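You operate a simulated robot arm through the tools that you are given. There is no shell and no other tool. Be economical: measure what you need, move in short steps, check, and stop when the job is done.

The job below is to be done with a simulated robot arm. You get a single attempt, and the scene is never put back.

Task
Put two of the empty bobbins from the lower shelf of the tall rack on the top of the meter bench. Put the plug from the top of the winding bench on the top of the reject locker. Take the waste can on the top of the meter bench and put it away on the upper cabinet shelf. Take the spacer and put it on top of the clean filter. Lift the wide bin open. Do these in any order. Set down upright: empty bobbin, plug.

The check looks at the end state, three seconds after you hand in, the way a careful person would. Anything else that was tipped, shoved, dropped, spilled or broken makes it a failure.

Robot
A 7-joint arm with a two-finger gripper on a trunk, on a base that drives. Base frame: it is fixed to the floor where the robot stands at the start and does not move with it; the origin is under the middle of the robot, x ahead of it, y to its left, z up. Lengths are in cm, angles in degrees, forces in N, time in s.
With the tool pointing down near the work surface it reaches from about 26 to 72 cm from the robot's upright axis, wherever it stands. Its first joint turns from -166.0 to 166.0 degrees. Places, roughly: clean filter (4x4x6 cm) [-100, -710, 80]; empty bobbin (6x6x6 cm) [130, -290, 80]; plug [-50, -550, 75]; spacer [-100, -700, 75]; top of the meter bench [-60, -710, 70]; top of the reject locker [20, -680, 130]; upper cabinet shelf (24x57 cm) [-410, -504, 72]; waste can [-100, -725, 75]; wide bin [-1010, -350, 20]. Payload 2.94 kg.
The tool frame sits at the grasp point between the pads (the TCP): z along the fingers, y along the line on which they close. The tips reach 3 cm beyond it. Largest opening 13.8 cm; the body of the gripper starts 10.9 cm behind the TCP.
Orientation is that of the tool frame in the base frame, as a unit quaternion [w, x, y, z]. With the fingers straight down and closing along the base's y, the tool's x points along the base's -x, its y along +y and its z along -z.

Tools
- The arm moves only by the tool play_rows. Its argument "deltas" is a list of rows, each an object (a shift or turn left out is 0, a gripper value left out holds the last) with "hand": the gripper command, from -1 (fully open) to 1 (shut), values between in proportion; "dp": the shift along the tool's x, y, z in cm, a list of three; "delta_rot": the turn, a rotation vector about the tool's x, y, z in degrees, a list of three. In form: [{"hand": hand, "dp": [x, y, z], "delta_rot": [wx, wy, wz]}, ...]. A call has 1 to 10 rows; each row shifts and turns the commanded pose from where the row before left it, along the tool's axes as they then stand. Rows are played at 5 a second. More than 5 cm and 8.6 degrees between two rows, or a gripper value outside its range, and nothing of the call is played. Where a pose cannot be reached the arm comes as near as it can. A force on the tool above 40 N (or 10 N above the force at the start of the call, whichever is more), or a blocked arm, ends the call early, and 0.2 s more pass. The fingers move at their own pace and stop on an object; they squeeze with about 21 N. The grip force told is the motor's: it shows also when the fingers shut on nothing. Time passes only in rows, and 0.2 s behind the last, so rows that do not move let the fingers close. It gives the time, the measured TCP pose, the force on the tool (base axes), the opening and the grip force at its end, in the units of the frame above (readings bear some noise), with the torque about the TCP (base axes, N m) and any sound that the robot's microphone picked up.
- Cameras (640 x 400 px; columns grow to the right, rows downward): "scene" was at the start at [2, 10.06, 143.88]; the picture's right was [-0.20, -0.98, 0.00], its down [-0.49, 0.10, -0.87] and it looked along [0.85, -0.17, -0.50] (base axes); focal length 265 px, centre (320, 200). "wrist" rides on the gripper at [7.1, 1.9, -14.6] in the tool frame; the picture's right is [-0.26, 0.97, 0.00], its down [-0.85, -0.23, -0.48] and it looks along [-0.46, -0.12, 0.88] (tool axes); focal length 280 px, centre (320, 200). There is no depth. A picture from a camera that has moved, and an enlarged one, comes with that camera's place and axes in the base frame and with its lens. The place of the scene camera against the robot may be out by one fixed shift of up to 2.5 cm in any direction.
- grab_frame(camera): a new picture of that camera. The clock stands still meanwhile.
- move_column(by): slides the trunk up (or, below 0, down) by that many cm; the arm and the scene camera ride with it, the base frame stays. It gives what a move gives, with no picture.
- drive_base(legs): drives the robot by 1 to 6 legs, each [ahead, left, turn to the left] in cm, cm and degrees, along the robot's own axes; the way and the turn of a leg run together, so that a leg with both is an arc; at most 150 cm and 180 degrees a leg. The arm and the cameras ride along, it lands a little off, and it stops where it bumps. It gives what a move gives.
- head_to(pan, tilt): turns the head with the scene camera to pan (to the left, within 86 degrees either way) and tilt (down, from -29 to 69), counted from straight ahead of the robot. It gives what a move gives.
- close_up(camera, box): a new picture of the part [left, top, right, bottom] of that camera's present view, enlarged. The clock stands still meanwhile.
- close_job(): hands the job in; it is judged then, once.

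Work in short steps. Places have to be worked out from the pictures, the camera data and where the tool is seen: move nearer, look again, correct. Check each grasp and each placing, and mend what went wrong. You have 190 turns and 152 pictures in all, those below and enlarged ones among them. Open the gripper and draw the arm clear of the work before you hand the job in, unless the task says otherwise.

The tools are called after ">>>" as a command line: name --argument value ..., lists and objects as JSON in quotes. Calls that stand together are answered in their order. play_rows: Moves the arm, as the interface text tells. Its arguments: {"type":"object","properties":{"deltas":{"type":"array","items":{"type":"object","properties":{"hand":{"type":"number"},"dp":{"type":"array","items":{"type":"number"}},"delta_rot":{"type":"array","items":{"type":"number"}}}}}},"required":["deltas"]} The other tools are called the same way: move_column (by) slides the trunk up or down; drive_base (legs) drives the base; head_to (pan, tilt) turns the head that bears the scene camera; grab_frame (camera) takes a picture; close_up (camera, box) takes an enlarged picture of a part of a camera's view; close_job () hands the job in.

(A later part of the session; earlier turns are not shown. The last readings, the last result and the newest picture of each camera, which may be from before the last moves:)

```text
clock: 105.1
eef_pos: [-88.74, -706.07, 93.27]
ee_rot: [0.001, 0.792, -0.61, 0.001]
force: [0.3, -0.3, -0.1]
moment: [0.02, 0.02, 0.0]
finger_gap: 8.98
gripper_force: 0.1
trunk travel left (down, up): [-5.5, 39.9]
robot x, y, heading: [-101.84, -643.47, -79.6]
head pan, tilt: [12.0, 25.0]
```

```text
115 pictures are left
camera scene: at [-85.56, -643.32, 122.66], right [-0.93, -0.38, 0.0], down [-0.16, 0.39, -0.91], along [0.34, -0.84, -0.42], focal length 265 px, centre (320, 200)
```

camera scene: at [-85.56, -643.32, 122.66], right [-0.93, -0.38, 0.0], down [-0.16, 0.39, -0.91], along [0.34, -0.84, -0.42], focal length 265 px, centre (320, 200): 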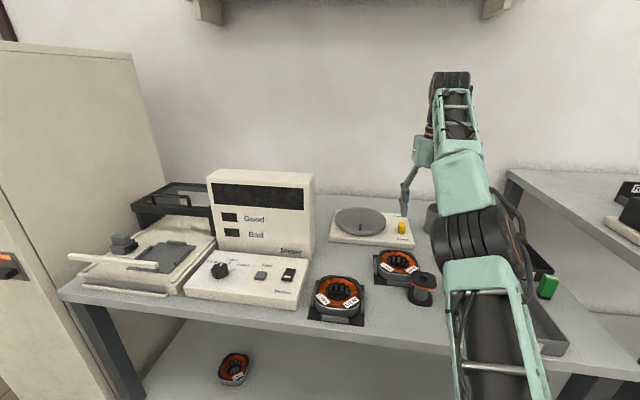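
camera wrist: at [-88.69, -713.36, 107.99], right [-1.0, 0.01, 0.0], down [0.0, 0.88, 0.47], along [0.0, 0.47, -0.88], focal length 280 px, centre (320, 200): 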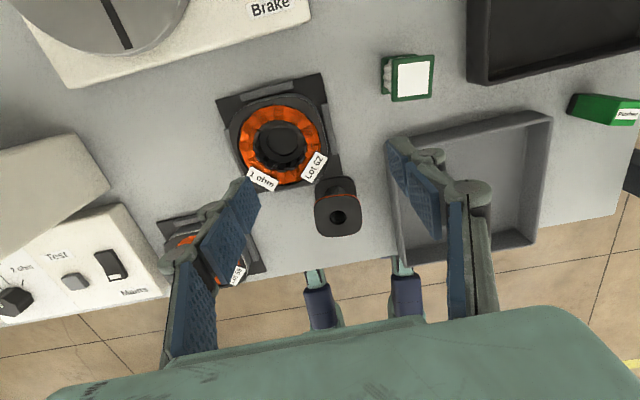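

The tool is vertical. I move it over the spacer's estimated place (-104,-696), still high, and look.

>>> play_rows --deltas '[{"dp": [-3.1, 2.9, 0]}, {"dp": [-3.1, 2.9, 0]}, {"dp": [-3.1, 2.9, 0]}, {"dp": [-3.1, 2.9, 0]}, {}]'

>>> grab_frame --camera "wrist"

```text
clock: 106.3
eef_pos: [-103.2, -696.97, 93.38]
ee_rot: [0.001, 0.792, -0.611, 0.001]
force: [0.2, 0.3, -0.8]
moment: [-0.01, -0.01, 0.04]
finger_gap: 8.97
gripper_force: 0.1
trunk travel left (down, up): [-5.5, 39.9]
robot x, y, heading: [-102.01, -643.37, -80.0]
head pan, tilt: [12.0, 25.0]
```

```text
114 pictures are left
camera wrist: at [-103.12, -704.36, 108.0], right [-1.0, 0.0, 0.0], down [0.0, 0.88, 0.47], along [0.0, 0.47, -0.88], focal length 280 px, centre (320, 200)
```

wrist: 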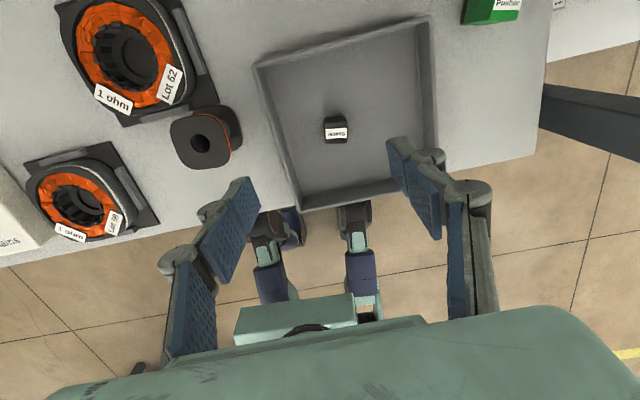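

Spacer at about (-104.9,-696.8), turned ~7° relative to the gripper. I rotate, narrow to 6 cm, and come down to z≈84 to look again.

>>> play_rows --deltas '[{"dp": [-0.6, 1.6, 0], "hand": 0.12}, {"delta_rot": [0, 0, 7]}, {"dp": [0, 0, 4.7]}, {"dp": [0, 0, 4.7]}, {}]'

>>> grab_frame --camera "wrist"

```text
clock: 107.5
eef_pos: [-104.58, -696.88, 84.09]
ee_rot: [0.001, 0.754, -0.657, 0.002]
force: [-0.5, 0.9, 0.0]
moment: [-0.03, 0.0, 0.01]
finger_gap: 6.07
gripper_force: 0.0
trunk travel left (down, up): [-5.5, 39.9]
robot x, y, heading: [-101.84, -643.42, -79.7]
head pan, tilt: [12.0, 25.0]
```

```text
113 pictures are left
camera wrist: at [-105.47, -704.2, 98.58], right [-0.99, 0.13, 0.0], down [0.11, 0.87, 0.47], along [0.06, 0.47, -0.88], focal length 280 px, centre (320, 200)
```

wrist: 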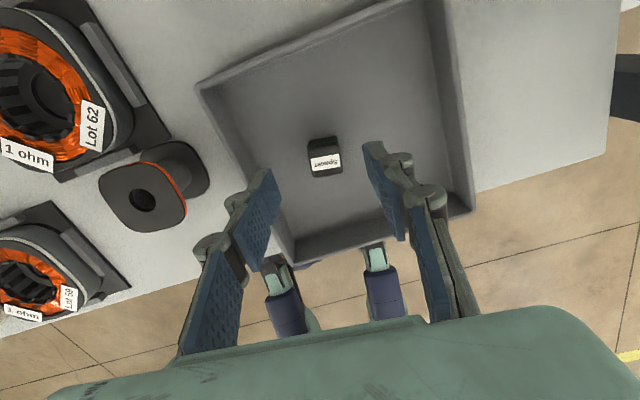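

Aligned within 0.3 cm. Descend to z≈78 and close.

>>> play_rows --deltas '[{"dp": [0, 0, 3]}, {"dp": [0, 0.2, 3]}, {}, {"hand": 1}, {}, {}, {}]'

>>> grab_frame --camera "wrist"

```text
clock: 109.1
eef_pos: [-104.91, -697.05, 77.85]
ee_rot: [0.002, 0.755, -0.656, 0.001]
force: [0.0, -0.2, 0.0]
moment: [-0.01, -0.01, 0.0]
finger_gap: 2.52
gripper_force: 20.7
trunk travel left (down, up): [-5.5, 39.9]
robot x, y, heading: [-102.06, -643.33, -79.9]
head pan, tilt: [12.0, 25.0]
```

```text
112 pictures are left
camera wrist: at [-105.73, -704.34, 92.49], right [-0.99, 0.13, 0.0], down [0.11, 0.87, 0.47], along [0.06, 0.47, -0.88], focal length 280 px, centre (320, 200)
```

wrist: 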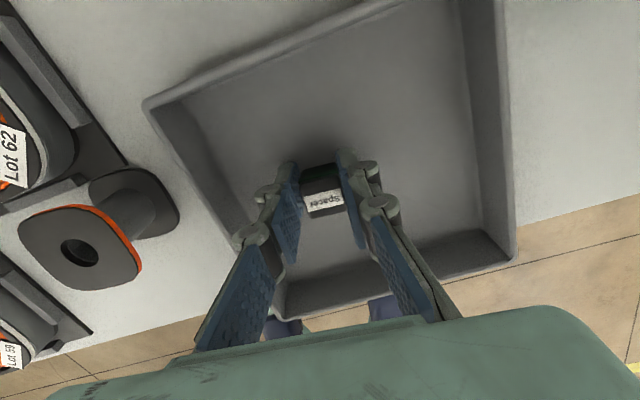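

Spacer gripped (2.5 cm). Lift straight 13 cm, then carry over the filter.

>>> play_rows --deltas '[{"dp": [0, 0, -4.5]}, {"dp": [0, 0, -4.5]}, {"dp": [0, 0, -4.5]}, {"dp": [3.7, -1.4, 0]}, {"dp": [3.7, -1.4, 0]}, {"dp": [3.7, -1.4, 0]}, {"dp": [3.7, -1.4, 0]}, {}]'

>>> grab_frame --camera "wrist"

```text
clock: 110.9
eef_pos: [-98.23, -708.67, 90.58]
ee_rot: [0.001, 0.754, -0.657, 0.001]
force: [-0.1, -0.5, -1.2]
moment: [-0.01, 0.03, 0.01]
finger_gap: 2.54
gripper_force: 21.5
out of reach, approached as far as the arm can: row 7
trunk travel left (down, up): [-5.5, 39.9]
robot x, y, heading: [-102.1, -643.3, -79.7]
head pan, tilt: [12.0, 25.0]
```

```text
111 pictures are left
camera wrist: at [-99.05, -715.98, 105.18], right [-0.99, 0.13, 0.0], down [0.11, 0.87, 0.47], along [0.06, 0.47, -0.88], focal length 280 px, centre (320, 200)
```

wrist: 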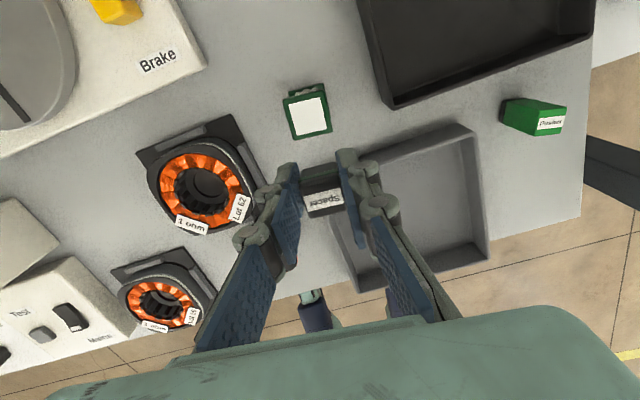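

Filter top at about (-97.3,-711); the arm is near its reach limit, so I drive 4 cm closer and then move over it.

>>> drive_base --legs '[[4, 0, 0]]'

>>> grab_frame --camera "wrist"

```text
clock: 111.8
eef_pos: [-97.5, -712.69, 90.61]
ee_rot: [0.001, 0.754, -0.657, 0.001]
force: [0.2, 0.3, -0.9]
moment: [0.0, -0.03, -0.02]
finger_gap: 2.57
gripper_force: 21.3
trunk travel left (down, up): [-5.5, 39.9]
robot x, y, heading: [-101.33, -647.14, -79.8]
head pan, tilt: [12.0, 25.0]
```

```text
110 pictures are left
camera wrist: at [-98.31, -719.86, 105.23], right [-0.99, 0.13, 0.0], down [0.11, 0.87, 0.47], along [0.06, 0.47, -0.88], focal length 280 px, centre (320, 200)
```

wrist: 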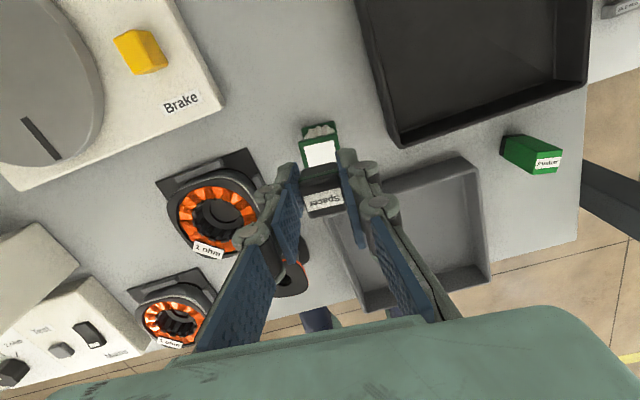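

Correct to be over the cap's centre and come down 4 cm, then check from both cameras.

>>> play_rows --deltas '[{"dp": [-1.45, -0.5, 0]}, {"dp": [0, 0, 3.5]}, {}]'

>>> close_up --camera "wrist" --box '[220, 100, 420, 225]'

>>> grab_frame --camera "scene"

```text
clock: 112.6
eef_pos: [-97.15, -711.16, 87.09]
ee_rot: [0.003, 0.755, -0.656, 0.001]
force: [0.1, 0.2, -1.6]
moment: [-0.03, -0.01, 0.01]
finger_gap: 2.52
gripper_force: 21.0
trunk travel left (down, up): [-5.5, 39.9]
robot x, y, heading: [-101.21, -647.14, -79.6]
head pan, tilt: [12.0, 25.0]
```

```text
3.20 times, centred on (320, 162) of wrist
camera zoom: at [-97.94, -718.48, 101.7], right [-0.99, 0.13, 0.0], down [0.11, 0.87, 0.47], along [0.06, 0.47, -0.88], focal length 897 px, centre (320, 320)
```

zoom: 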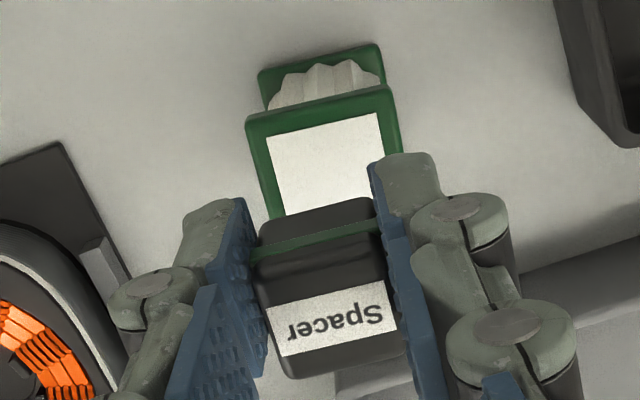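

```text
108 pictures are left
camera scene: at [-84.85, -647.24, 122.66], right [-0.93, -0.38, 0.0], down [-0.16, 0.39, -0.91], along [0.34, -0.84, -0.42], focal length 265 px, centre (320, 200)
```

scene: 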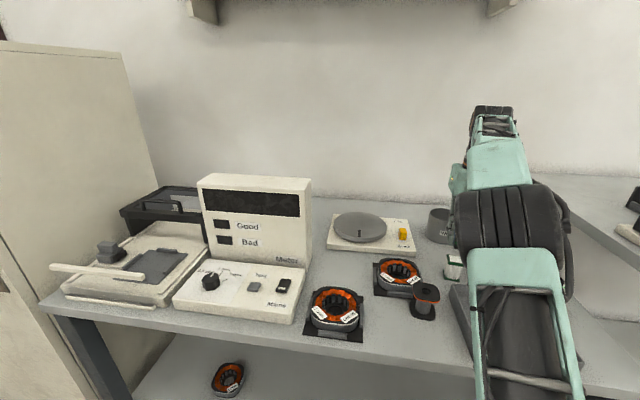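

Spacer and cap are nearly centred (spacer ~0.5 cm too far to the robot side). Shift 0.5 and lower to ~83.7, then check force.

>>> play_rows --deltas '[{"dp": [0.5, 0, 1.7]}, {"dp": [0, 0, 1.7]}, {}]'

>>> close_up --camera "wrist" --box '[220, 100, 420, 225]'

```text
clock: 113.4
eef_pos: [-97.07, -711.69, 83.77]
ee_rot: [0.002, 0.754, -0.657, 0.002]
force: [0.1, -0.3, -1.8]
moment: [-0.02, -0.01, 0.05]
finger_gap: 2.58
gripper_force: 20.9
trunk travel left (down, up): [-5.5, 39.9]
robot x, y, heading: [-101.27, -647.16, -79.5]
head pan, tilt: [12.0, 25.0]
```

```text
3.20 times, centred on (320, 162) of wrist
camera zoom: at [-97.82, -718.96, 98.35], right [-0.99, 0.13, 0.0], down [0.11, 0.87, 0.47], along [0.06, 0.47, -0.88], focal length 897 px, centre (320, 320)
```

zoom: 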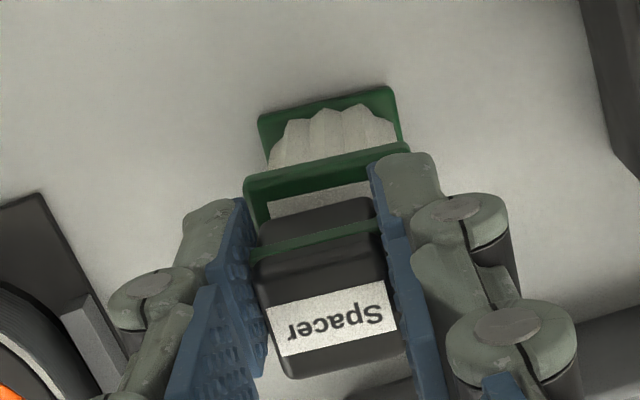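

Cap top estimated z≈79.3, spacer well centred. Lower in small steps until contact.

>>> play_rows --deltas '[{"dp": [0, 0, 0.5]}, {"dp": [0, 0, 0.4]}, {}]'

>>> close_up --camera "wrist" --box '[220, 100, 420, 225]'

```text
clock: 114.2
eef_pos: [-96.96, -711.57, 83.17]
ee_rot: [0.004, 0.754, -0.657, 0.003]
force: [0.9, -1.0, 18.5]
moment: [0.2, -0.01, -0.03]
finger_gap: 2.57
gripper_force: 21.2
trunk travel left (down, up): [-5.5, 39.9]
robot x, y, heading: [-101.26, -647.4, -79.7]
head pan, tilt: [12.0, 25.0]
```

```text
3.20 times, centred on (320, 162) of wrist
camera zoom: at [-97.88, -718.78, 97.76], right [-0.99, 0.13, 0.0], down [0.11, 0.88, 0.47], along [0.06, 0.46, -0.88], focal length 897 px, centre (320, 320)
```

zoom: 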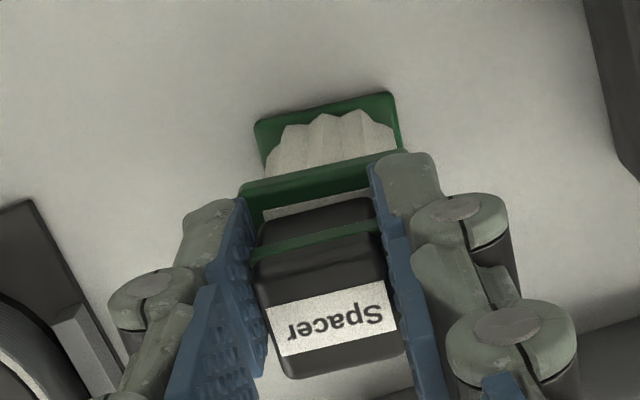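

Contact (18 N), seated on the cap. Ease off a little and open to 4.5 cm.

>>> play_rows --deltas '[{"dp": [0, 0, -0.25]}, {"hand": 0.35}, {}, {}]'

>>> close_up --camera "wrist" --box '[220, 100, 420, 225]'

```text
clock: 115.2
eef_pos: [-97.12, -711.54, 82.95]
ee_rot: [0.0, 0.754, -0.657, 0.002]
force: [0.2, 0.5, 0.2]
moment: [0.01, 0.0, 0.0]
finger_gap: 4.51
gripper_force: 0.0
trunk travel left (down, up): [-5.5, 39.9]
robot x, y, heading: [-101.35, -647.31, -79.7]
head pan, tilt: [12.0, 25.0]
```

```text
3.20 times, centred on (320, 162) of wrist
camera zoom: at [-97.94, -718.9, 97.61], right [-0.99, 0.13, 0.0], down [0.11, 0.87, 0.47], along [0.06, 0.47, -0.88], focal length 897 px, centre (320, 320)
```

zoom: 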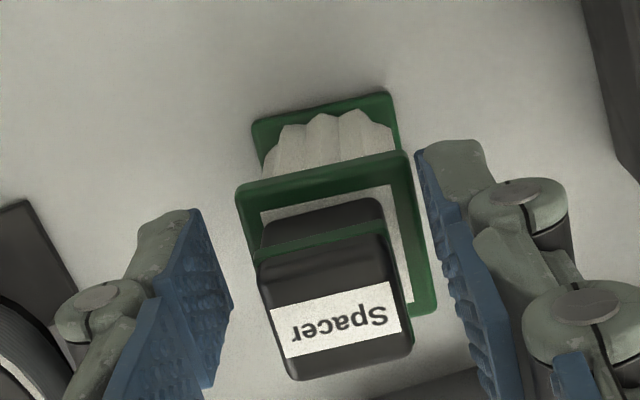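

Spacer stands on the filter. Raise the tool clear, back off 25 cm, and look back at the result.

>>> play_rows --deltas '[{"dp": [0, 0, -3]}, {"dp": [0, 0, -3]}, {"dp": [-2, 0, -4]}, {"dp": [-4, 0, 0]}, {"dp": [-4, 0, 0]}, {}]'

>>> drive_base --legs '[[-25, 0, 0]]'

>>> grab_frame --camera "scene"

>>> grab_frame --camera "wrist"

```text
clock: 116.6
eef_pos: [-98.66, -701.59, 92.83]
ee_rot: [0.002, 0.754, -0.657, 0.003]
force: [0.4, 0.0, 0.1]
moment: [-0.01, 0.02, 0.03]
finger_gap: 4.53
gripper_force: 0.1
trunk travel left (down, up): [-5.5, 39.9]
robot x, y, heading: [-101.22, -647.23, -79.8]
head pan, tilt: [12.0, 25.0]
```

```text
clock: 118.4
eef_pos: [-103.22, -677.35, 92.97]
ee_rot: [0.001, 0.753, -0.658, 0.001]
force: [-0.3, 1.1, -0.9]
moment: [0.02, 0.01, 0.0]
finger_gap: 4.49
gripper_force: 0.1
trunk travel left (down, up): [-5.5, 39.9]
robot x, y, heading: [-105.73, -622.82, -79.9]
head pan, tilt: [12.0, 25.0]
```

```text
104 pictures are left
camera scene: at [-89.21, -622.92, 122.66], right [-0.93, -0.38, 0.0], down [-0.16, 0.39, -0.91], along [0.34, -0.84, -0.42], focal length 265 px, centre (320, 200)
```

scene: 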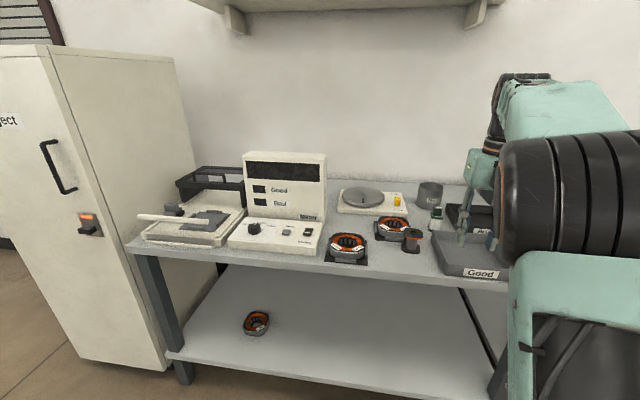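

```text
103 pictures are left
camera wrist: at [-104.05, -684.62, 107.58], right [-0.99, 0.13, 0.0], down [0.12, 0.87, 0.47], along [0.06, 0.47, -0.88], focal length 280 px, centre (320, 200)
```

wrist: 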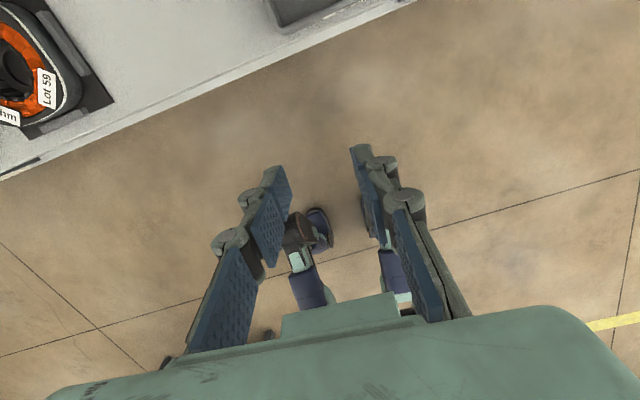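

>>> close_up --camera "scene" --box '[380, 160, 508, 240]'

```text
5.00 times, centred on (444, 200) of scene
camera zoom: at [-89.21, -622.92, 122.66], right [-0.93, -0.38, 0.0], down [-0.16, 0.39, -0.91], along [0.34, -0.84, -0.42], focal length 1323 px, centre (-300, 200)
```

zoom: 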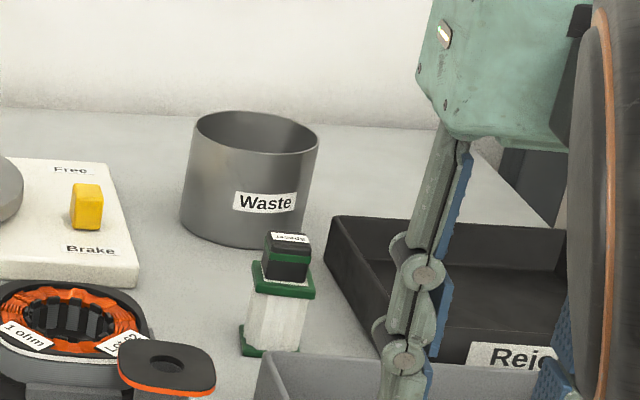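

Spacer sits well. Now the plug: retract the arm, turn around to face the winding bench's end, and look.

>>> play_rows --deltas '[{"dp": [-4.5, 0, 0]}, {"dp": [-4.5, 0, 0]}, {"dp": [-4.5, 0, 0]}, {"dp": [-4, 0, 0]}, {}]'

>>> drive_base --legs '[[0, 0, 178]]'

>>> head_to --pan -20 --tilt 25

>>> grab_frame --camera "scene"

```text
clock: 119.6
eef_pos: [-105.67, -660.82, 91.99]
ee_rot: [-0.01, 0.753, -0.658, -0.01]
force: [-0.7, -0.9, -0.3]
moment: [0.0, -0.04, -0.01]
finger_gap: 4.49
gripper_force: 0.0
out of reach, approached as far as the arm can: row 3
trunk travel left (down, up): [-5.5, 39.9]
robot x, y, heading: [-106.25, -622.68, -79.9]
head pan, tilt: [12.0, 25.0]
```

```text
clock: 127.3
eef_pos: [-104.74, -585.24, 92.47]
ee_rot: [0.004, 0.669, 0.743, -0.005]
force: [-0.2, 0.7, 0.0]
moment: [0.02, 0.0, 0.01]
finger_gap: 4.47
gripper_force: 0.1
trunk travel left (down, up): [-5.5, 39.9]
robot x, y, heading: [-105.9, -623.07, 98.4]
head pan, tilt: [12.0, 25.0]
```

```text
clock: 128.3
eef_pos: [-104.71, -585.14, 92.44]
ee_rot: [0.005, 0.67, 0.743, -0.007]
force: [0.2, 0.3, 0.4]
moment: [-0.03, -0.02, 0.0]
finger_gap: 4.48
gripper_force: 0.1
trunk travel left (down, up): [-5.5, 39.9]
robot x, y, heading: [-105.34, -622.7, 98.1]
head pan, tilt: [-20.0, 25.0]
```

```text
101 pictures are left
camera scene: at [-120.57, -626.12, 122.54], right [0.91, 0.41, 0.0], down [0.18, -0.4, -0.9], along [-0.37, 0.82, -0.43], focal length 265 px, centre (320, 200)
```

scene: 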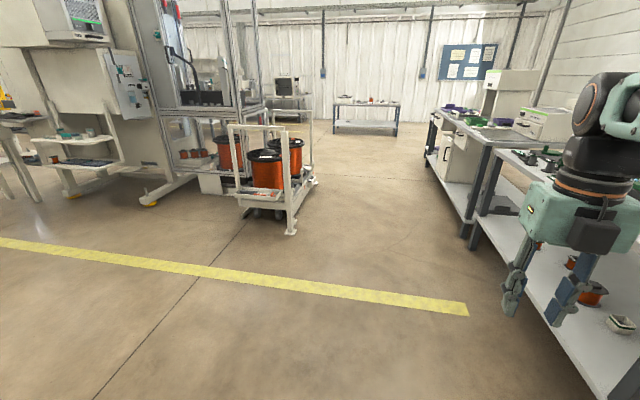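

The winding bench lies to the right. Pan the head further right.

>>> head_to --pan -50 --tilt 30

>>> grab_frame --camera "scene"

>>> grab_frame --camera "wrist"

```text
clock: 129.2
eef_pos: [-104.69, -585.2, 92.54]
ee_rot: [0.006, 0.67, 0.743, -0.005]
force: [1.0, 0.9, 0.1]
moment: [-0.01, 0.05, 0.0]
finger_gap: 4.49
gripper_force: 0.0
trunk travel left (down, up): [-5.5, 39.9]
robot x, y, heading: [-105.88, -622.89, 98.1]
head pan, tilt: [-50.0, 30.0]
```

```text
100 pictures are left
camera scene: at [-120.58, -626.14, 122.44], right [0.91, 0.42, 0.0], down [0.18, -0.4, -0.9], along [-0.37, 0.81, -0.44], focal length 265 px, centre (320, 200)
```

scene: 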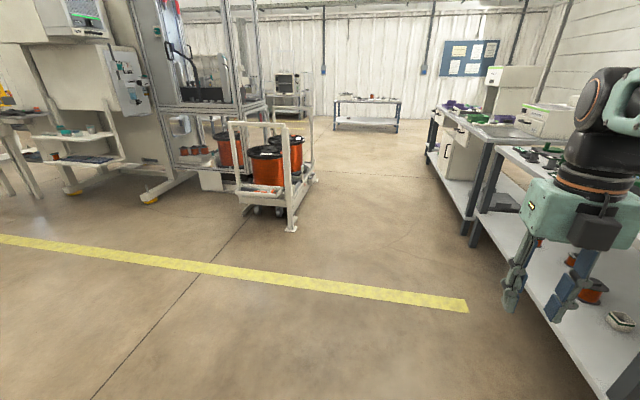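

```text
99 pictures are left
camera wrist: at [-103.4, -577.81, 106.92], right [0.99, -0.16, 0.0], down [-0.14, -0.86, 0.49], along [-0.08, -0.48, -0.87], focal length 280 px, centre (320, 200)
```

wrist: 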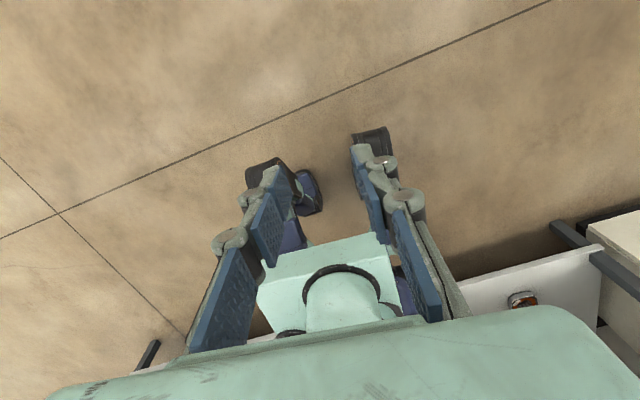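

The head can't pan right past the folded arm, so I turn the robot right by 45° to see the bench end.

>>> drive_base --legs '[[0, 0, -45]]'

>>> head_to --pan 10 --tilt 30

>>> grab_frame --camera "scene"

```text
clock: 131.7
eef_pos: [-78.45, -596.79, 92.44]
ee_rot: [0.003, 0.902, 0.432, -0.007]
force: [0.5, 0.0, -0.8]
moment: [0.0, 0.03, -0.03]
finger_gap: 4.49
gripper_force: 0.0
trunk travel left (down, up): [-5.5, 39.9]
robot x, y, heading: [-105.71, -623.11, 53.6]
head pan, tilt: [-50.0, 30.0]
```

```text
clock: 133.0
eef_pos: [-78.49, -596.79, 92.33]
ee_rot: [0.004, 0.901, 0.433, -0.007]
force: [0.0, -0.3, -1.1]
moment: [0.01, -0.02, 0.02]
finger_gap: 4.49
gripper_force: 0.1
trunk travel left (down, up): [-5.5, 39.9]
robot x, y, heading: [-105.68, -623.04, 53.5]
head pan, tilt: [10.0, 30.0]
```

```text
98 pictures are left
camera scene: at [-117.12, -614.49, 122.13], right [0.94, -0.34, 0.0], down [-0.16, -0.45, -0.88], along [0.3, 0.83, -0.47], focal length 265 px, centre (320, 200)
```

scene: 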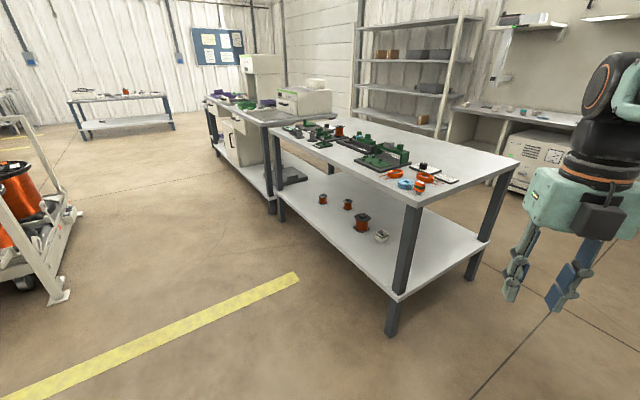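

The winding bench end is in view. Zoom on its top to find the plug.

>>> close_up --camera "scene" --box '[264, 100, 520, 260]'

>>> close_up --camera "scene" --box '[340, 130, 468, 210]'

```text
2.50 times, centred on (392, 180) of scene
camera zoom: at [-117.12, -614.49, 122.13], right [0.94, -0.34, 0.0], down [-0.16, -0.45, -0.88], along [0.3, 0.83, -0.47], focal length 662 px, centre (140, 250)
```

zoom: 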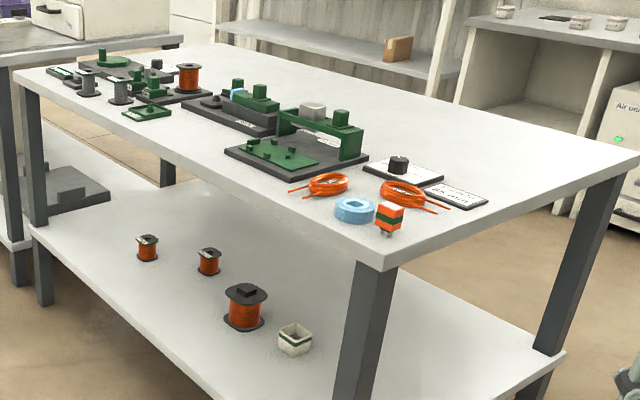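

```text
5.00 times, centred on (404, 170) of scene
camera zoom: at [-117.12, -614.49, 122.13], right [0.94, -0.34, 0.0], down [-0.16, -0.45, -0.88], along [0.3, 0.83, -0.47], focal length 1323 px, centre (-100, 350)
```

zoom: 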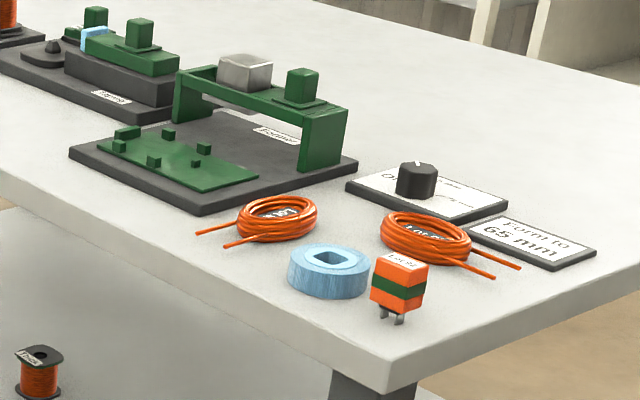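

Plug (orange, green band) stands on its prongs at about (-48,-539), bench z≈74.5. I drive 38 closer and look with the wrist camera.

>>> drive_base --legs '[[38, 3, 0]]'

>>> play_rows --deltas '[{"dp": [3, 0, -1]}, {"dp": [3, 0, -1]}, {"hand": 0.1}, {}]'

>>> grab_frame --camera "wrist"

>>> grab_frame --camera "scene"

```text
clock: 135.3
eef_pos: [-59.04, -564.69, 92.56]
ee_rot: [0.003, 0.9, 0.436, -0.006]
force: [-0.4, 0.0, -0.1]
moment: [0.02, -0.03, -0.01]
finger_gap: 4.48
gripper_force: 0.0
trunk travel left (down, up): [-5.5, 39.9]
robot x, y, heading: [-85.99, -590.92, 54.0]
head pan, tilt: [10.0, 30.0]
```

```text
clock: 136.3
eef_pos: [-55.44, -559.9, 94.38]
ee_rot: [0.002, 0.9, 0.436, -0.007]
force: [-0.1, 0.4, -0.3]
moment: [-0.02, 0.0, -0.03]
finger_gap: 6.22
gripper_force: 0.1
trunk travel left (down, up): [-5.5, 39.9]
robot x, y, heading: [-86.02, -590.81, 54.3]
head pan, tilt: [10.0, 30.0]
```

```text
95 pictures are left
camera wrist: at [-49.22, -555.4, 108.81], right [0.6, -0.8, 0.0], down [-0.7, -0.52, 0.49], along [-0.39, -0.29, -0.87], focal length 280 px, centre (320, 200)
```

wrist: 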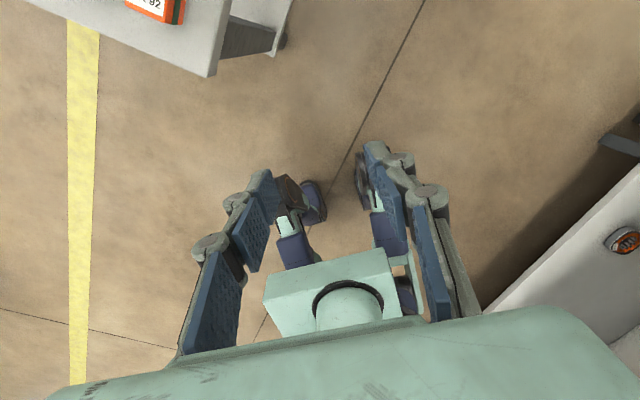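

```text
94 pictures are left
camera scene: at [-96.66, -583.14, 121.86], right [0.9, -0.44, 0.0], down [-0.22, -0.45, -0.87], along [0.38, 0.78, -0.5], focal length 265 px, centre (320, 200)
```

scene: 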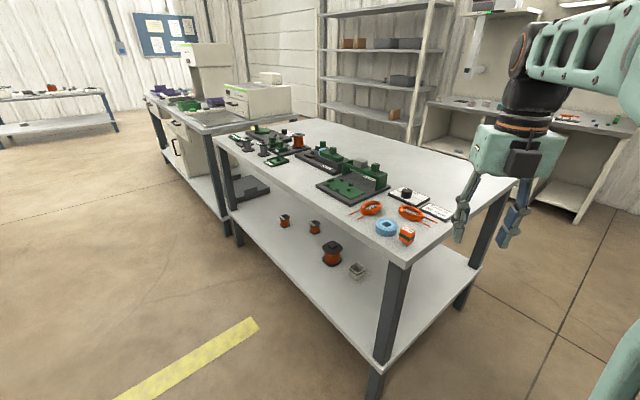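

Wrist view puts the plug near (-55,-541). I move the tool over it, staying high, and look again.

>>> play_rows --deltas '[{"dp": [3.6, -2.6, 0]}, {"dp": [3.6, -2.6, 0]}, {"dp": [3.6, -2.6, 0]}, {"dp": [3.6, -2.6, 0]}, {}]'

>>> grab_frame --camera "wrist"

```text
clock: 137.6
eef_pos: [-54.64, -542.2, 94.07]
ee_rot: [0.004, 0.9, 0.435, -0.007]
force: [-0.2, 0.2, 0.0]
moment: [-0.03, 0.03, 0.02]
finger_gap: 6.23
gripper_force: 0.0
trunk travel left (down, up): [-5.5, 39.9]
robot x, y, heading: [-86.3, -590.78, 54.2]
head pan, tilt: [10.0, 30.0]
```

```text
93 pictures are left
camera wrist: at [-48.41, -537.7, 108.49], right [0.6, -0.8, 0.0], down [-0.7, -0.52, 0.49], along [-0.39, -0.29, -0.87], focal length 280 px, centre (320, 200)
```

wrist: 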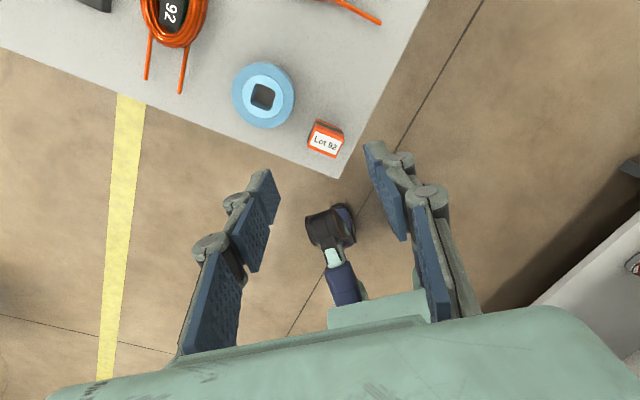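

Bench top here is z≈78 (two-view), plug centre ≈(-54.4,-542.8), its short side free of the blue ring. I rotate the tool -59° so the fingers close across the short side, and look.

>>> play_rows --deltas '[{"delta_rot": [0, 0, -8.4], "hand": 0.28}, {"delta_rot": [0, 0, -8.4]}, {"delta_rot": [0, 0, -8.4]}, {"delta_rot": [0, 0, -8.4]}, {"delta_rot": [0, 0, -8.4]}, {"delta_rot": [0, 0, -8.4]}, {"delta_rot": [0, 0, -8.4]}, {}]'

>>> grab_frame --camera "wrist"

```text
clock: 139.3
eef_pos: [-54.55, -542.3, 94.06]
ee_rot: [-0.001, 0.57, 0.822, -0.007]
force: [-0.1, -0.5, 0.5]
moment: [-0.03, 0.02, -0.03]
finger_gap: 4.98
gripper_force: 0.0
trunk travel left (down, up): [-5.5, 39.9]
robot x, y, heading: [-86.18, -590.93, 54.0]
head pan, tilt: [10.0, 30.0]
```

```text
92 pictures are left
camera wrist: at [-55.03, -534.85, 108.65], right [1.0, 0.09, -0.01], down [0.09, -0.87, 0.48], along [0.04, -0.48, -0.87], focal length 280 px, centre (320, 200)
```

wrist: 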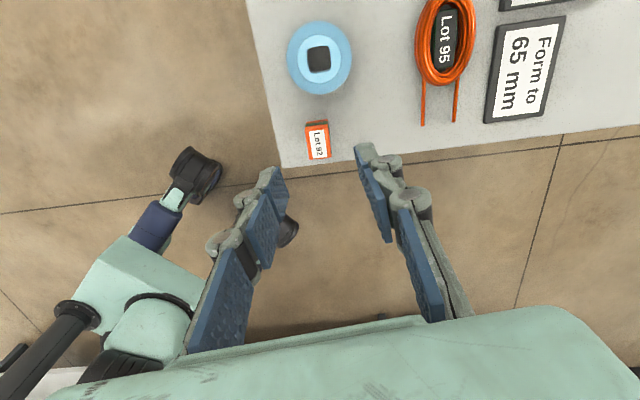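

Small fix (+5°, -0.4/-0.4) and descend to z≈86 for a last look.

>>> play_rows --deltas '[{"delta_rot": [0, 0, 5], "dp": [-0.4, -0.4, 0]}, {"dp": [0, 0, 4]}, {"dp": [0, 0, 4]}, {}]'

>>> grab_frame --camera "wrist"

```text
clock: 140.3
eef_pos: [-54.81, -542.78, 86.27]
ee_rot: [-0.002, 0.606, 0.796, -0.007]
force: [0.5, 0.5, 0.7]
moment: [0.01, -0.01, 0.01]
finger_gap: 4.96
gripper_force: 0.1
trunk travel left (down, up): [-5.5, 39.9]
robot x, y, heading: [-86.14, -590.98, 54.2]
head pan, tilt: [10.0, 30.0]
```

```text
91 pictures are left
camera wrist: at [-54.67, -535.31, 100.78], right [1.0, 0.01, -0.01], down [0.01, -0.87, 0.49], along [-0.01, -0.49, -0.87], focal length 280 px, centre (320, 200)
```

wrist: 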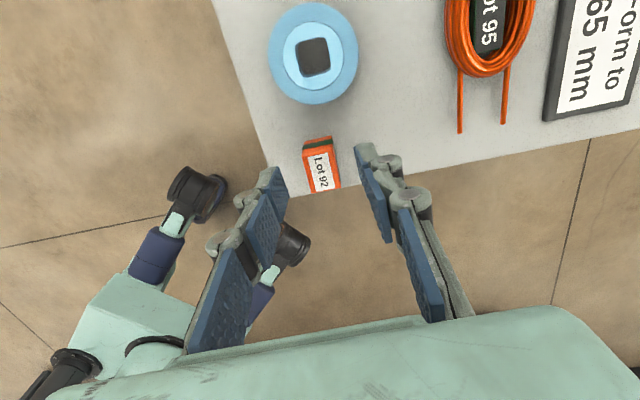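

Plug top z≈83 at (-54.8,-543.1). Descend to z≈81.6 and close.

>>> play_rows --deltas '[{"dp": [-0.35, 0, 2.3]}, {"dp": [0, 0, 2.3]}, {}, {"hand": 1}, {}, {}, {}]'

>>> grab_frame --camera "wrist"

```text
clock: 141.9
eef_pos: [-54.87, -543.19, 81.79]
ee_rot: [0.0, 0.605, 0.796, -0.007]
force: [0.9, 0.7, -0.1]
moment: [-0.02, -0.01, -0.02]
finger_gap: 2.07
gripper_force: 20.9
trunk travel left (down, up): [-5.5, 39.9]
robot x, y, heading: [-85.83, -590.94, 54.1]
head pan, tilt: [10.0, 30.0]
```

```text
90 pictures are left
camera wrist: at [-54.61, -535.73, 96.2], right [1.0, 0.01, -0.01], down [0.01, -0.87, 0.49], along [-0.01, -0.49, -0.87], focal length 280 px, centre (320, 200)
```

wrist: 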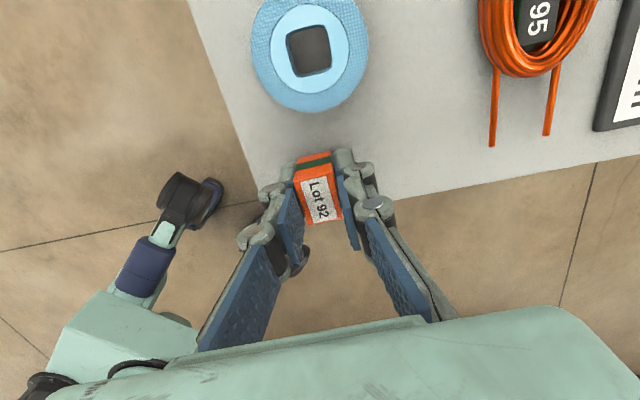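

Plug held (2.07 cm). Lift it, raise the trunk for the locker top, back off and turn toward the locker.

>>> play_rows --deltas '[{"dp": [0, 0, -4]}, {"dp": [0, 0, -4]}, {"dp": [0, 0, -4]}, {}]'

>>> move_column --by 39

>>> drive_base --legs '[[-30, 0, 0], [0, 0, -132]]'

>>> head_to --pan 25 --tilt 25

>>> grab_frame --camera "scene"

```text
clock: 142.9
eef_pos: [-54.67, -543.05, 93.69]
ee_rot: [0.0, 0.605, 0.796, -0.008]
force: [0.2, -0.4, -0.1]
moment: [-0.02, 0.03, 0.02]
finger_gap: 2.06
gripper_force: 21.2
trunk travel left (down, up): [-5.5, 39.9]
robot x, y, heading: [-86.09, -590.9, 54.0]
head pan, tilt: [10.0, 30.0]
```

```text
clock: 146.7
eef_pos: [-54.66, -543.18, 132.69]
ee_rot: [0.001, 0.606, 0.795, -0.007]
force: [0.7, -0.4, -1.0]
moment: [0.02, 0.01, 0.01]
finger_gap: 2.06
gripper_force: 21.0
trunk travel left (down, up): [-44.5, 0.9]
robot x, y, heading: [-86.01, -591.01, 54.0]
head pan, tilt: [10.0, 30.0]
```

```text
clock: 154.2
eef_pos: [-88.36, -670.87, 132.67]
ee_rot: [-0.007, 0.975, -0.221, -0.003]
force: [0.4, -0.4, -1.7]
moment: [0.03, -0.03, -0.04]
finger_gap: 2.08
gripper_force: 21.3
trunk travel left (down, up): [-44.5, 0.9]
robot x, y, heading: [-103.88, -615.55, -76.8]
head pan, tilt: [10.0, 30.0]
```

```text
clock: 155.0
eef_pos: [-88.39, -670.77, 132.63]
ee_rot: [-0.007, 0.975, -0.221, -0.003]
force: [-0.5, -0.4, -0.5]
moment: [0.0, 0.0, 0.0]
finger_gap: 2.06
gripper_force: 20.7
trunk travel left (down, up): [-44.5, 0.9]
robot x, y, heading: [-104.15, -615.11, -77.1]
head pan, tilt: [25.0, 25.0]
```

```text
89 pictures are left
camera scene: at [-85.7, -613.69, 161.66], right [-0.79, -0.62, 0.0], down [-0.26, 0.33, -0.91], along [0.56, -0.71, -0.42], focal length 265 px, centre (320, 200)
```

scene: 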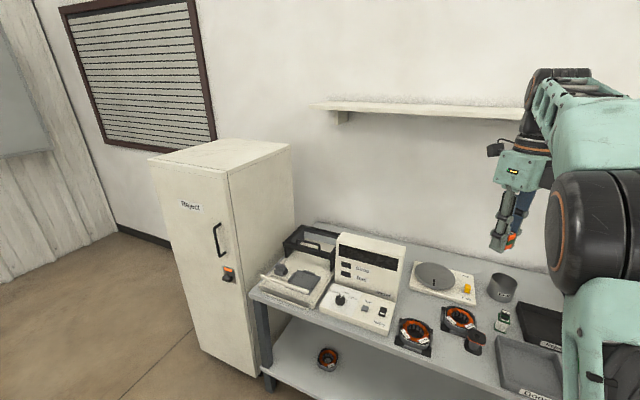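

Locker top is at z≈125–128, spanning x≈0–50, front y≈-660. I raise the tool 7 cm further, strafe left and approach.

>>> play_rows --deltas '[{"dp": [0, 0, -3.5]}, {"dp": [0, 0, -3.5]}, {}]'

>>> drive_base --legs '[[0, 109, 0]]'

>>> head_to --pan 5 --tilt 25

>>> grab_frame --camera "scene"

>>> grab_frame --camera "wrist"

```text
clock: 155.8
eef_pos: [-88.27, -670.76, 139.75]
ee_rot: [-0.005, 0.975, -0.222, -0.002]
force: [0.3, 0.4, -1.2]
moment: [-0.02, 0.04, 0.01]
finger_gap: 2.08
gripper_force: 20.3
trunk travel left (down, up): [-44.5, 0.9]
robot x, y, heading: [-104.12, -615.93, -76.9]
head pan, tilt: [25.0, 25.0]
```

```text
clock: 165.7
eef_pos: [18.45, -646.6, 139.62]
ee_rot: [-0.006, 0.975, -0.224, -0.002]
force: [0.3, -0.1, -0.4]
moment: [0.02, 0.0, 0.0]
finger_gap: 2.06
gripper_force: 21.6
trunk travel left (down, up): [-44.5, 0.9]
robot x, y, heading: [3.41, -590.99, -77.1]
head pan, tilt: [25.0, 25.0]
```

```text
clock: 166.5
eef_pos: [18.57, -646.51, 139.58]
ee_rot: [-0.006, 0.974, -0.224, -0.002]
force: [-0.7, -0.7, -0.5]
moment: [-0.02, -0.01, -0.04]
finger_gap: 2.08
gripper_force: 20.6
trunk travel left (down, up): [-44.5, 0.9]
robot x, y, heading: [3.07, -591.06, -77.4]
head pan, tilt: [5.0, 25.0]
```

```text
88 pictures are left
camera scene: at [18.69, -590.8, 161.66], right [-0.95, -0.3, 0.0], down [-0.13, 0.4, -0.91], along [0.28, -0.86, -0.42], focal length 265 px, centre (320, 200)
```

scene: 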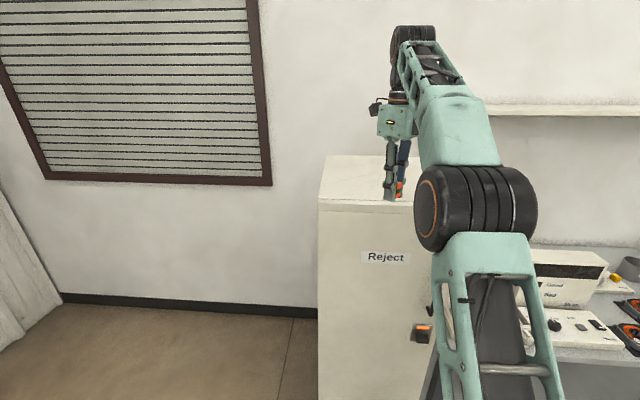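

```text
87 pictures are left
camera wrist: at [24.2, -651.59, 154.14], right [-0.66, -0.75, -0.01], down [-0.66, 0.57, 0.48], along [-0.36, 0.32, -0.88], focal length 280 px, centre (320, 200)
```

wrist: 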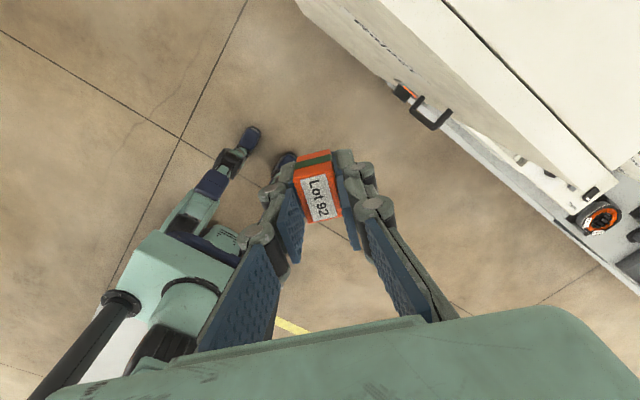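

Drive forward 27 so the plug hovers over the locker top, then measure height by wrist views.

>>> drive_base --legs '[[27, 0, 0]]'

>>> grab_frame --camera "wrist"

>>> close_up --camera "scene" --box '[300, 60, 540, 210]'

```text
clock: 168.4
eef_pos: [24.54, -672.79, 139.65]
ee_rot: [-0.006, 0.975, -0.223, -0.002]
force: [0.1, -0.5, -0.1]
moment: [0.05, 0.02, -0.01]
finger_gap: 2.05
gripper_force: 20.6
trunk travel left (down, up): [-44.5, 0.9]
robot x, y, heading: [9.37, -617.59, -77.2]
head pan, tilt: [5.0, 25.0]
```

```text
86 pictures are left
camera wrist: at [30.19, -677.93, 154.11], right [-0.66, -0.75, -0.01], down [-0.66, 0.57, 0.48], along [-0.36, 0.32, -0.88], focal length 280 px, centre (320, 200)
```

wrist: 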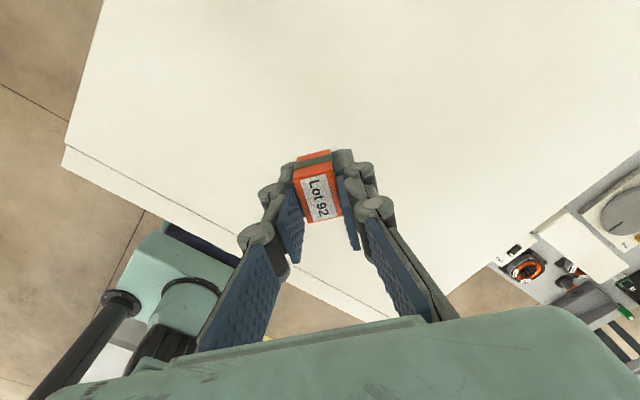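

```text
2.67 times, centred on (420, 135) of scene
camera zoom: at [24.63, -617.15, 161.66], right [-0.95, -0.3, 0.0], down [-0.13, 0.4, -0.91], along [0.28, -0.86, -0.42], focal length 706 px, centre (53, 373)
```

zoom: 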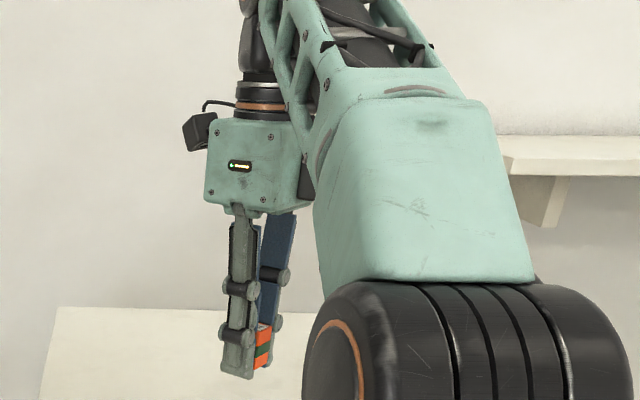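

Hover is over the locker top. Lower 6 cm, then feel for contact in small rows.

>>> play_rows --deltas '[{"dp": [0, 0, 3]}, {"dp": [0, 0, 3]}, {}]'

>>> close_up --camera "wrist" --box '[220, 100, 420, 225]'

>>> close_up --camera "scene" --box '[300, 130, 460, 230]'

```text
clock: 169.2
eef_pos: [24.49, -672.72, 133.65]
ee_rot: [-0.004, 0.975, -0.223, -0.002]
force: [0.7, -2.1, 10.1]
moment: [-0.05, -0.06, 0.0]
finger_gap: 2.07
gripper_force: 20.7
trunk travel left (down, up): [-44.5, 0.9]
robot x, y, heading: [9.33, -617.2, -77.3]
head pan, tilt: [5.0, 25.0]
```

```text
3.20 times, centred on (320, 162) of wrist
camera zoom: at [30.1, -677.67, 148.2], right [-0.66, -0.75, -0.01], down [-0.66, 0.57, 0.48], along [-0.36, 0.32, -0.88], focal length 897 px, centre (320, 320)
```

zoom: 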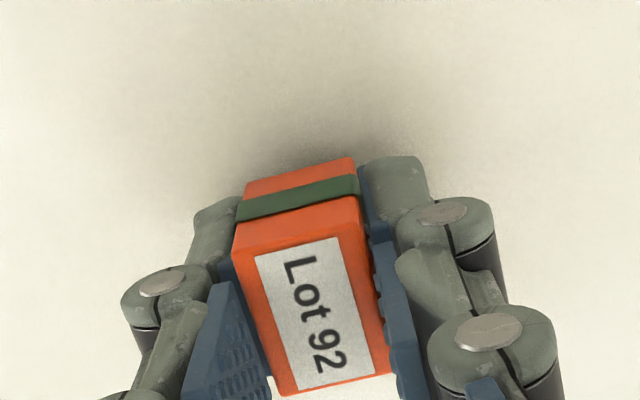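

```text
4.00 times, centred on (380, 180) of scene
camera zoom: at [24.6, -616.98, 161.68], right [-0.95, -0.3, 0.0], down [-0.13, 0.4, -0.91], along [0.28, -0.86, -0.42], focal length 1059 px, centre (80, 280)
```

zoom: 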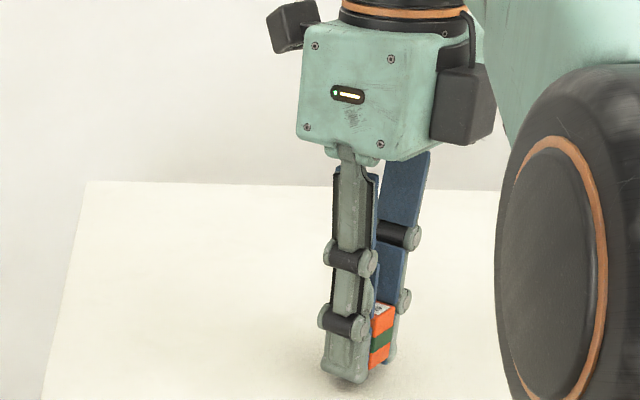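

It's in contact already (10 N): locker top ≈130. Ease slightly, open to 4 cm, and look.

>>> play_rows --deltas '[{"dp": [0, 0, -0.1]}, {"hand": 0.4}, {}, {}]'

>>> close_up --camera "wrist" --box '[220, 100, 420, 225]'

```text
clock: 170.2
eef_pos: [24.56, -672.56, 133.68]
ee_rot: [-0.006, 0.975, -0.223, -0.002]
force: [0.2, -0.2, -0.1]
moment: [0.0, -0.01, 0.01]
finger_gap: 4.14
gripper_force: 0.0
trunk travel left (down, up): [-44.5, 0.9]
robot x, y, heading: [9.22, -617.29, -77.2]
head pan, tilt: [5.0, 25.0]
```

```text
3.20 times, centred on (320, 162) of wrist
camera zoom: at [30.11, -677.76, 148.13], right [-0.66, -0.75, -0.01], down [-0.66, 0.57, 0.48], along [-0.36, 0.32, -0.88], focal length 897 px, centre (320, 320)
```

zoom: 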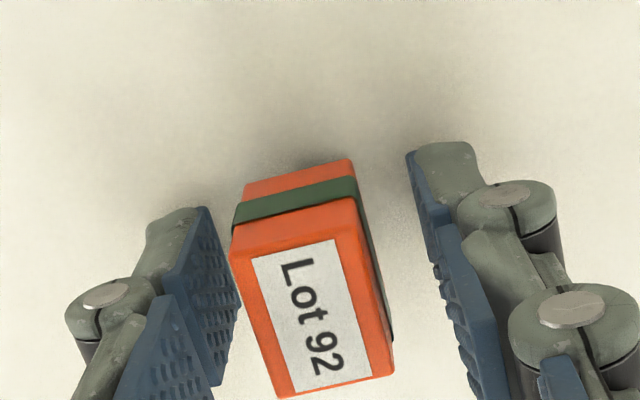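

Plug stands upright on the locker. Rise, back away, and lower the trunk for the second bobbin trip.

>>> play_rows --deltas '[{"dp": [0, 0, -3]}, {"dp": [0, 0, -3]}, {}]'

>>> drive_base --legs '[[-28, 0, 0], [0, 58, 0]]'

>>> move_column --by -39

>>> play_rows --deltas '[{"delta_rot": [0, 0, 8.5]}, {"delta_rot": [0, 0, 8.5]}, {"delta_rot": [0, 0, 8.5]}, {"delta_rot": [0, 0, 8.5]}, {"delta_rot": [0, 0, 8.5]}, {"delta_rot": [0, 0, 8.5]}, {"hand": -0.38}]'

>>> play_rows --deltas '[{"delta_rot": [0, 8, 0], "dp": [1, 0, 0]}, {"delta_rot": [0, 8, 0], "dp": [1, 0, 0]}, {"delta_rot": [0, 8, 0], "dp": [1, 0, 0]}, {"delta_rot": [0, 8, 0], "dp": [1, 0, 0]}, {"delta_rot": [0, 8, 0]}, {"delta_rot": [0, 8, 0]}, {"delta_rot": [0, 8, 0]}, {"delta_rot": [0, 8, 0]}, {"delta_rot": [0, 8, 0]}, {}]'

>>> grab_frame --camera "scene"

```text
clock: 171.0
eef_pos: [24.29, -672.72, 139.84]
ee_rot: [-0.005, 0.975, -0.224, -0.002]
force: [-0.6, 0.0, -0.8]
moment: [0.0, -0.02, 0.04]
finger_gap: 4.13
gripper_force: 0.0
trunk travel left (down, up): [-44.5, 0.9]
robot x, y, heading: [8.88, -617.49, -77.1]
head pan, tilt: [5.0, 25.0]
```

```text
clock: 178.1
eef_pos: [73.98, -632.49, 139.6]
ee_rot: [-0.006, 0.975, -0.222, -0.001]
force: [-0.1, 0.1, -0.1]
moment: [-0.01, 0.01, 0.02]
finger_gap: 4.14
gripper_force: 0.0
trunk travel left (down, up): [-44.5, 0.9]
robot x, y, heading: [58.25, -577.42, -77.0]
head pan, tilt: [5.0, 25.0]
```

```text
clock: 181.8
eef_pos: [73.74, -632.5, 100.69]
ee_rot: [-0.005, 0.975, -0.223, -0.001]
force: [0.4, -0.5, -0.2]
moment: [0.0, 0.0, 0.02]
finger_gap: 4.11
gripper_force: 0.1
trunk travel left (down, up): [-5.5, 39.9]
robot x, y, heading: [58.84, -577.25, -76.8]
head pan, tilt: [5.0, 25.0]
```

```text
clock: 183.4
eef_pos: [73.74, -632.31, 100.49]
ee_rot: [-0.003, 0.785, -0.62, -0.003]
force: [-0.6, -0.3, -0.6]
moment: [0.04, 0.03, 0.01]
finger_gap: 9.48
gripper_force: 0.2
out of reach, approached as far as the arm can: row 6
trunk travel left (down, up): [-5.5, 39.9]
robot x, y, heading: [58.47, -576.98, -77.3]
head pan, tilt: [5.0, 25.0]
```

```text
clock: 185.6
eef_pos: [74.0, -636.6, 100.48]
ee_rot: [0.337, 0.647, -0.521, 0.444]
force: [-0.3, 0.5, -0.6]
moment: [0.0, -0.01, -0.03]
finger_gap: 9.51
gripper_force: 0.1
out of reach, approached as far as the arm can: row 9
trunk travel left (down, up): [-5.5, 39.9]
robot x, y, heading: [58.46, -577.11, -77.1]
head pan, tilt: [5.0, 25.0]
```

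```text
81 pictures are left
camera scene: at [69.33, -577.15, 123.92], right [-0.98, 0.19, 0.0], down [0.06, 0.29, -0.96], along [-0.18, -0.94, -0.3], focal length 265 px, centre (320, 200)
```

scene: 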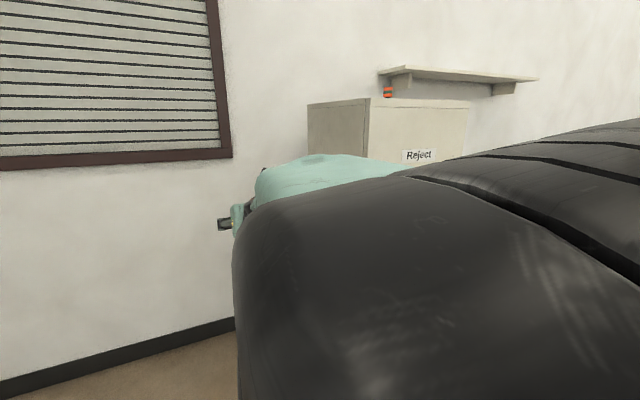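

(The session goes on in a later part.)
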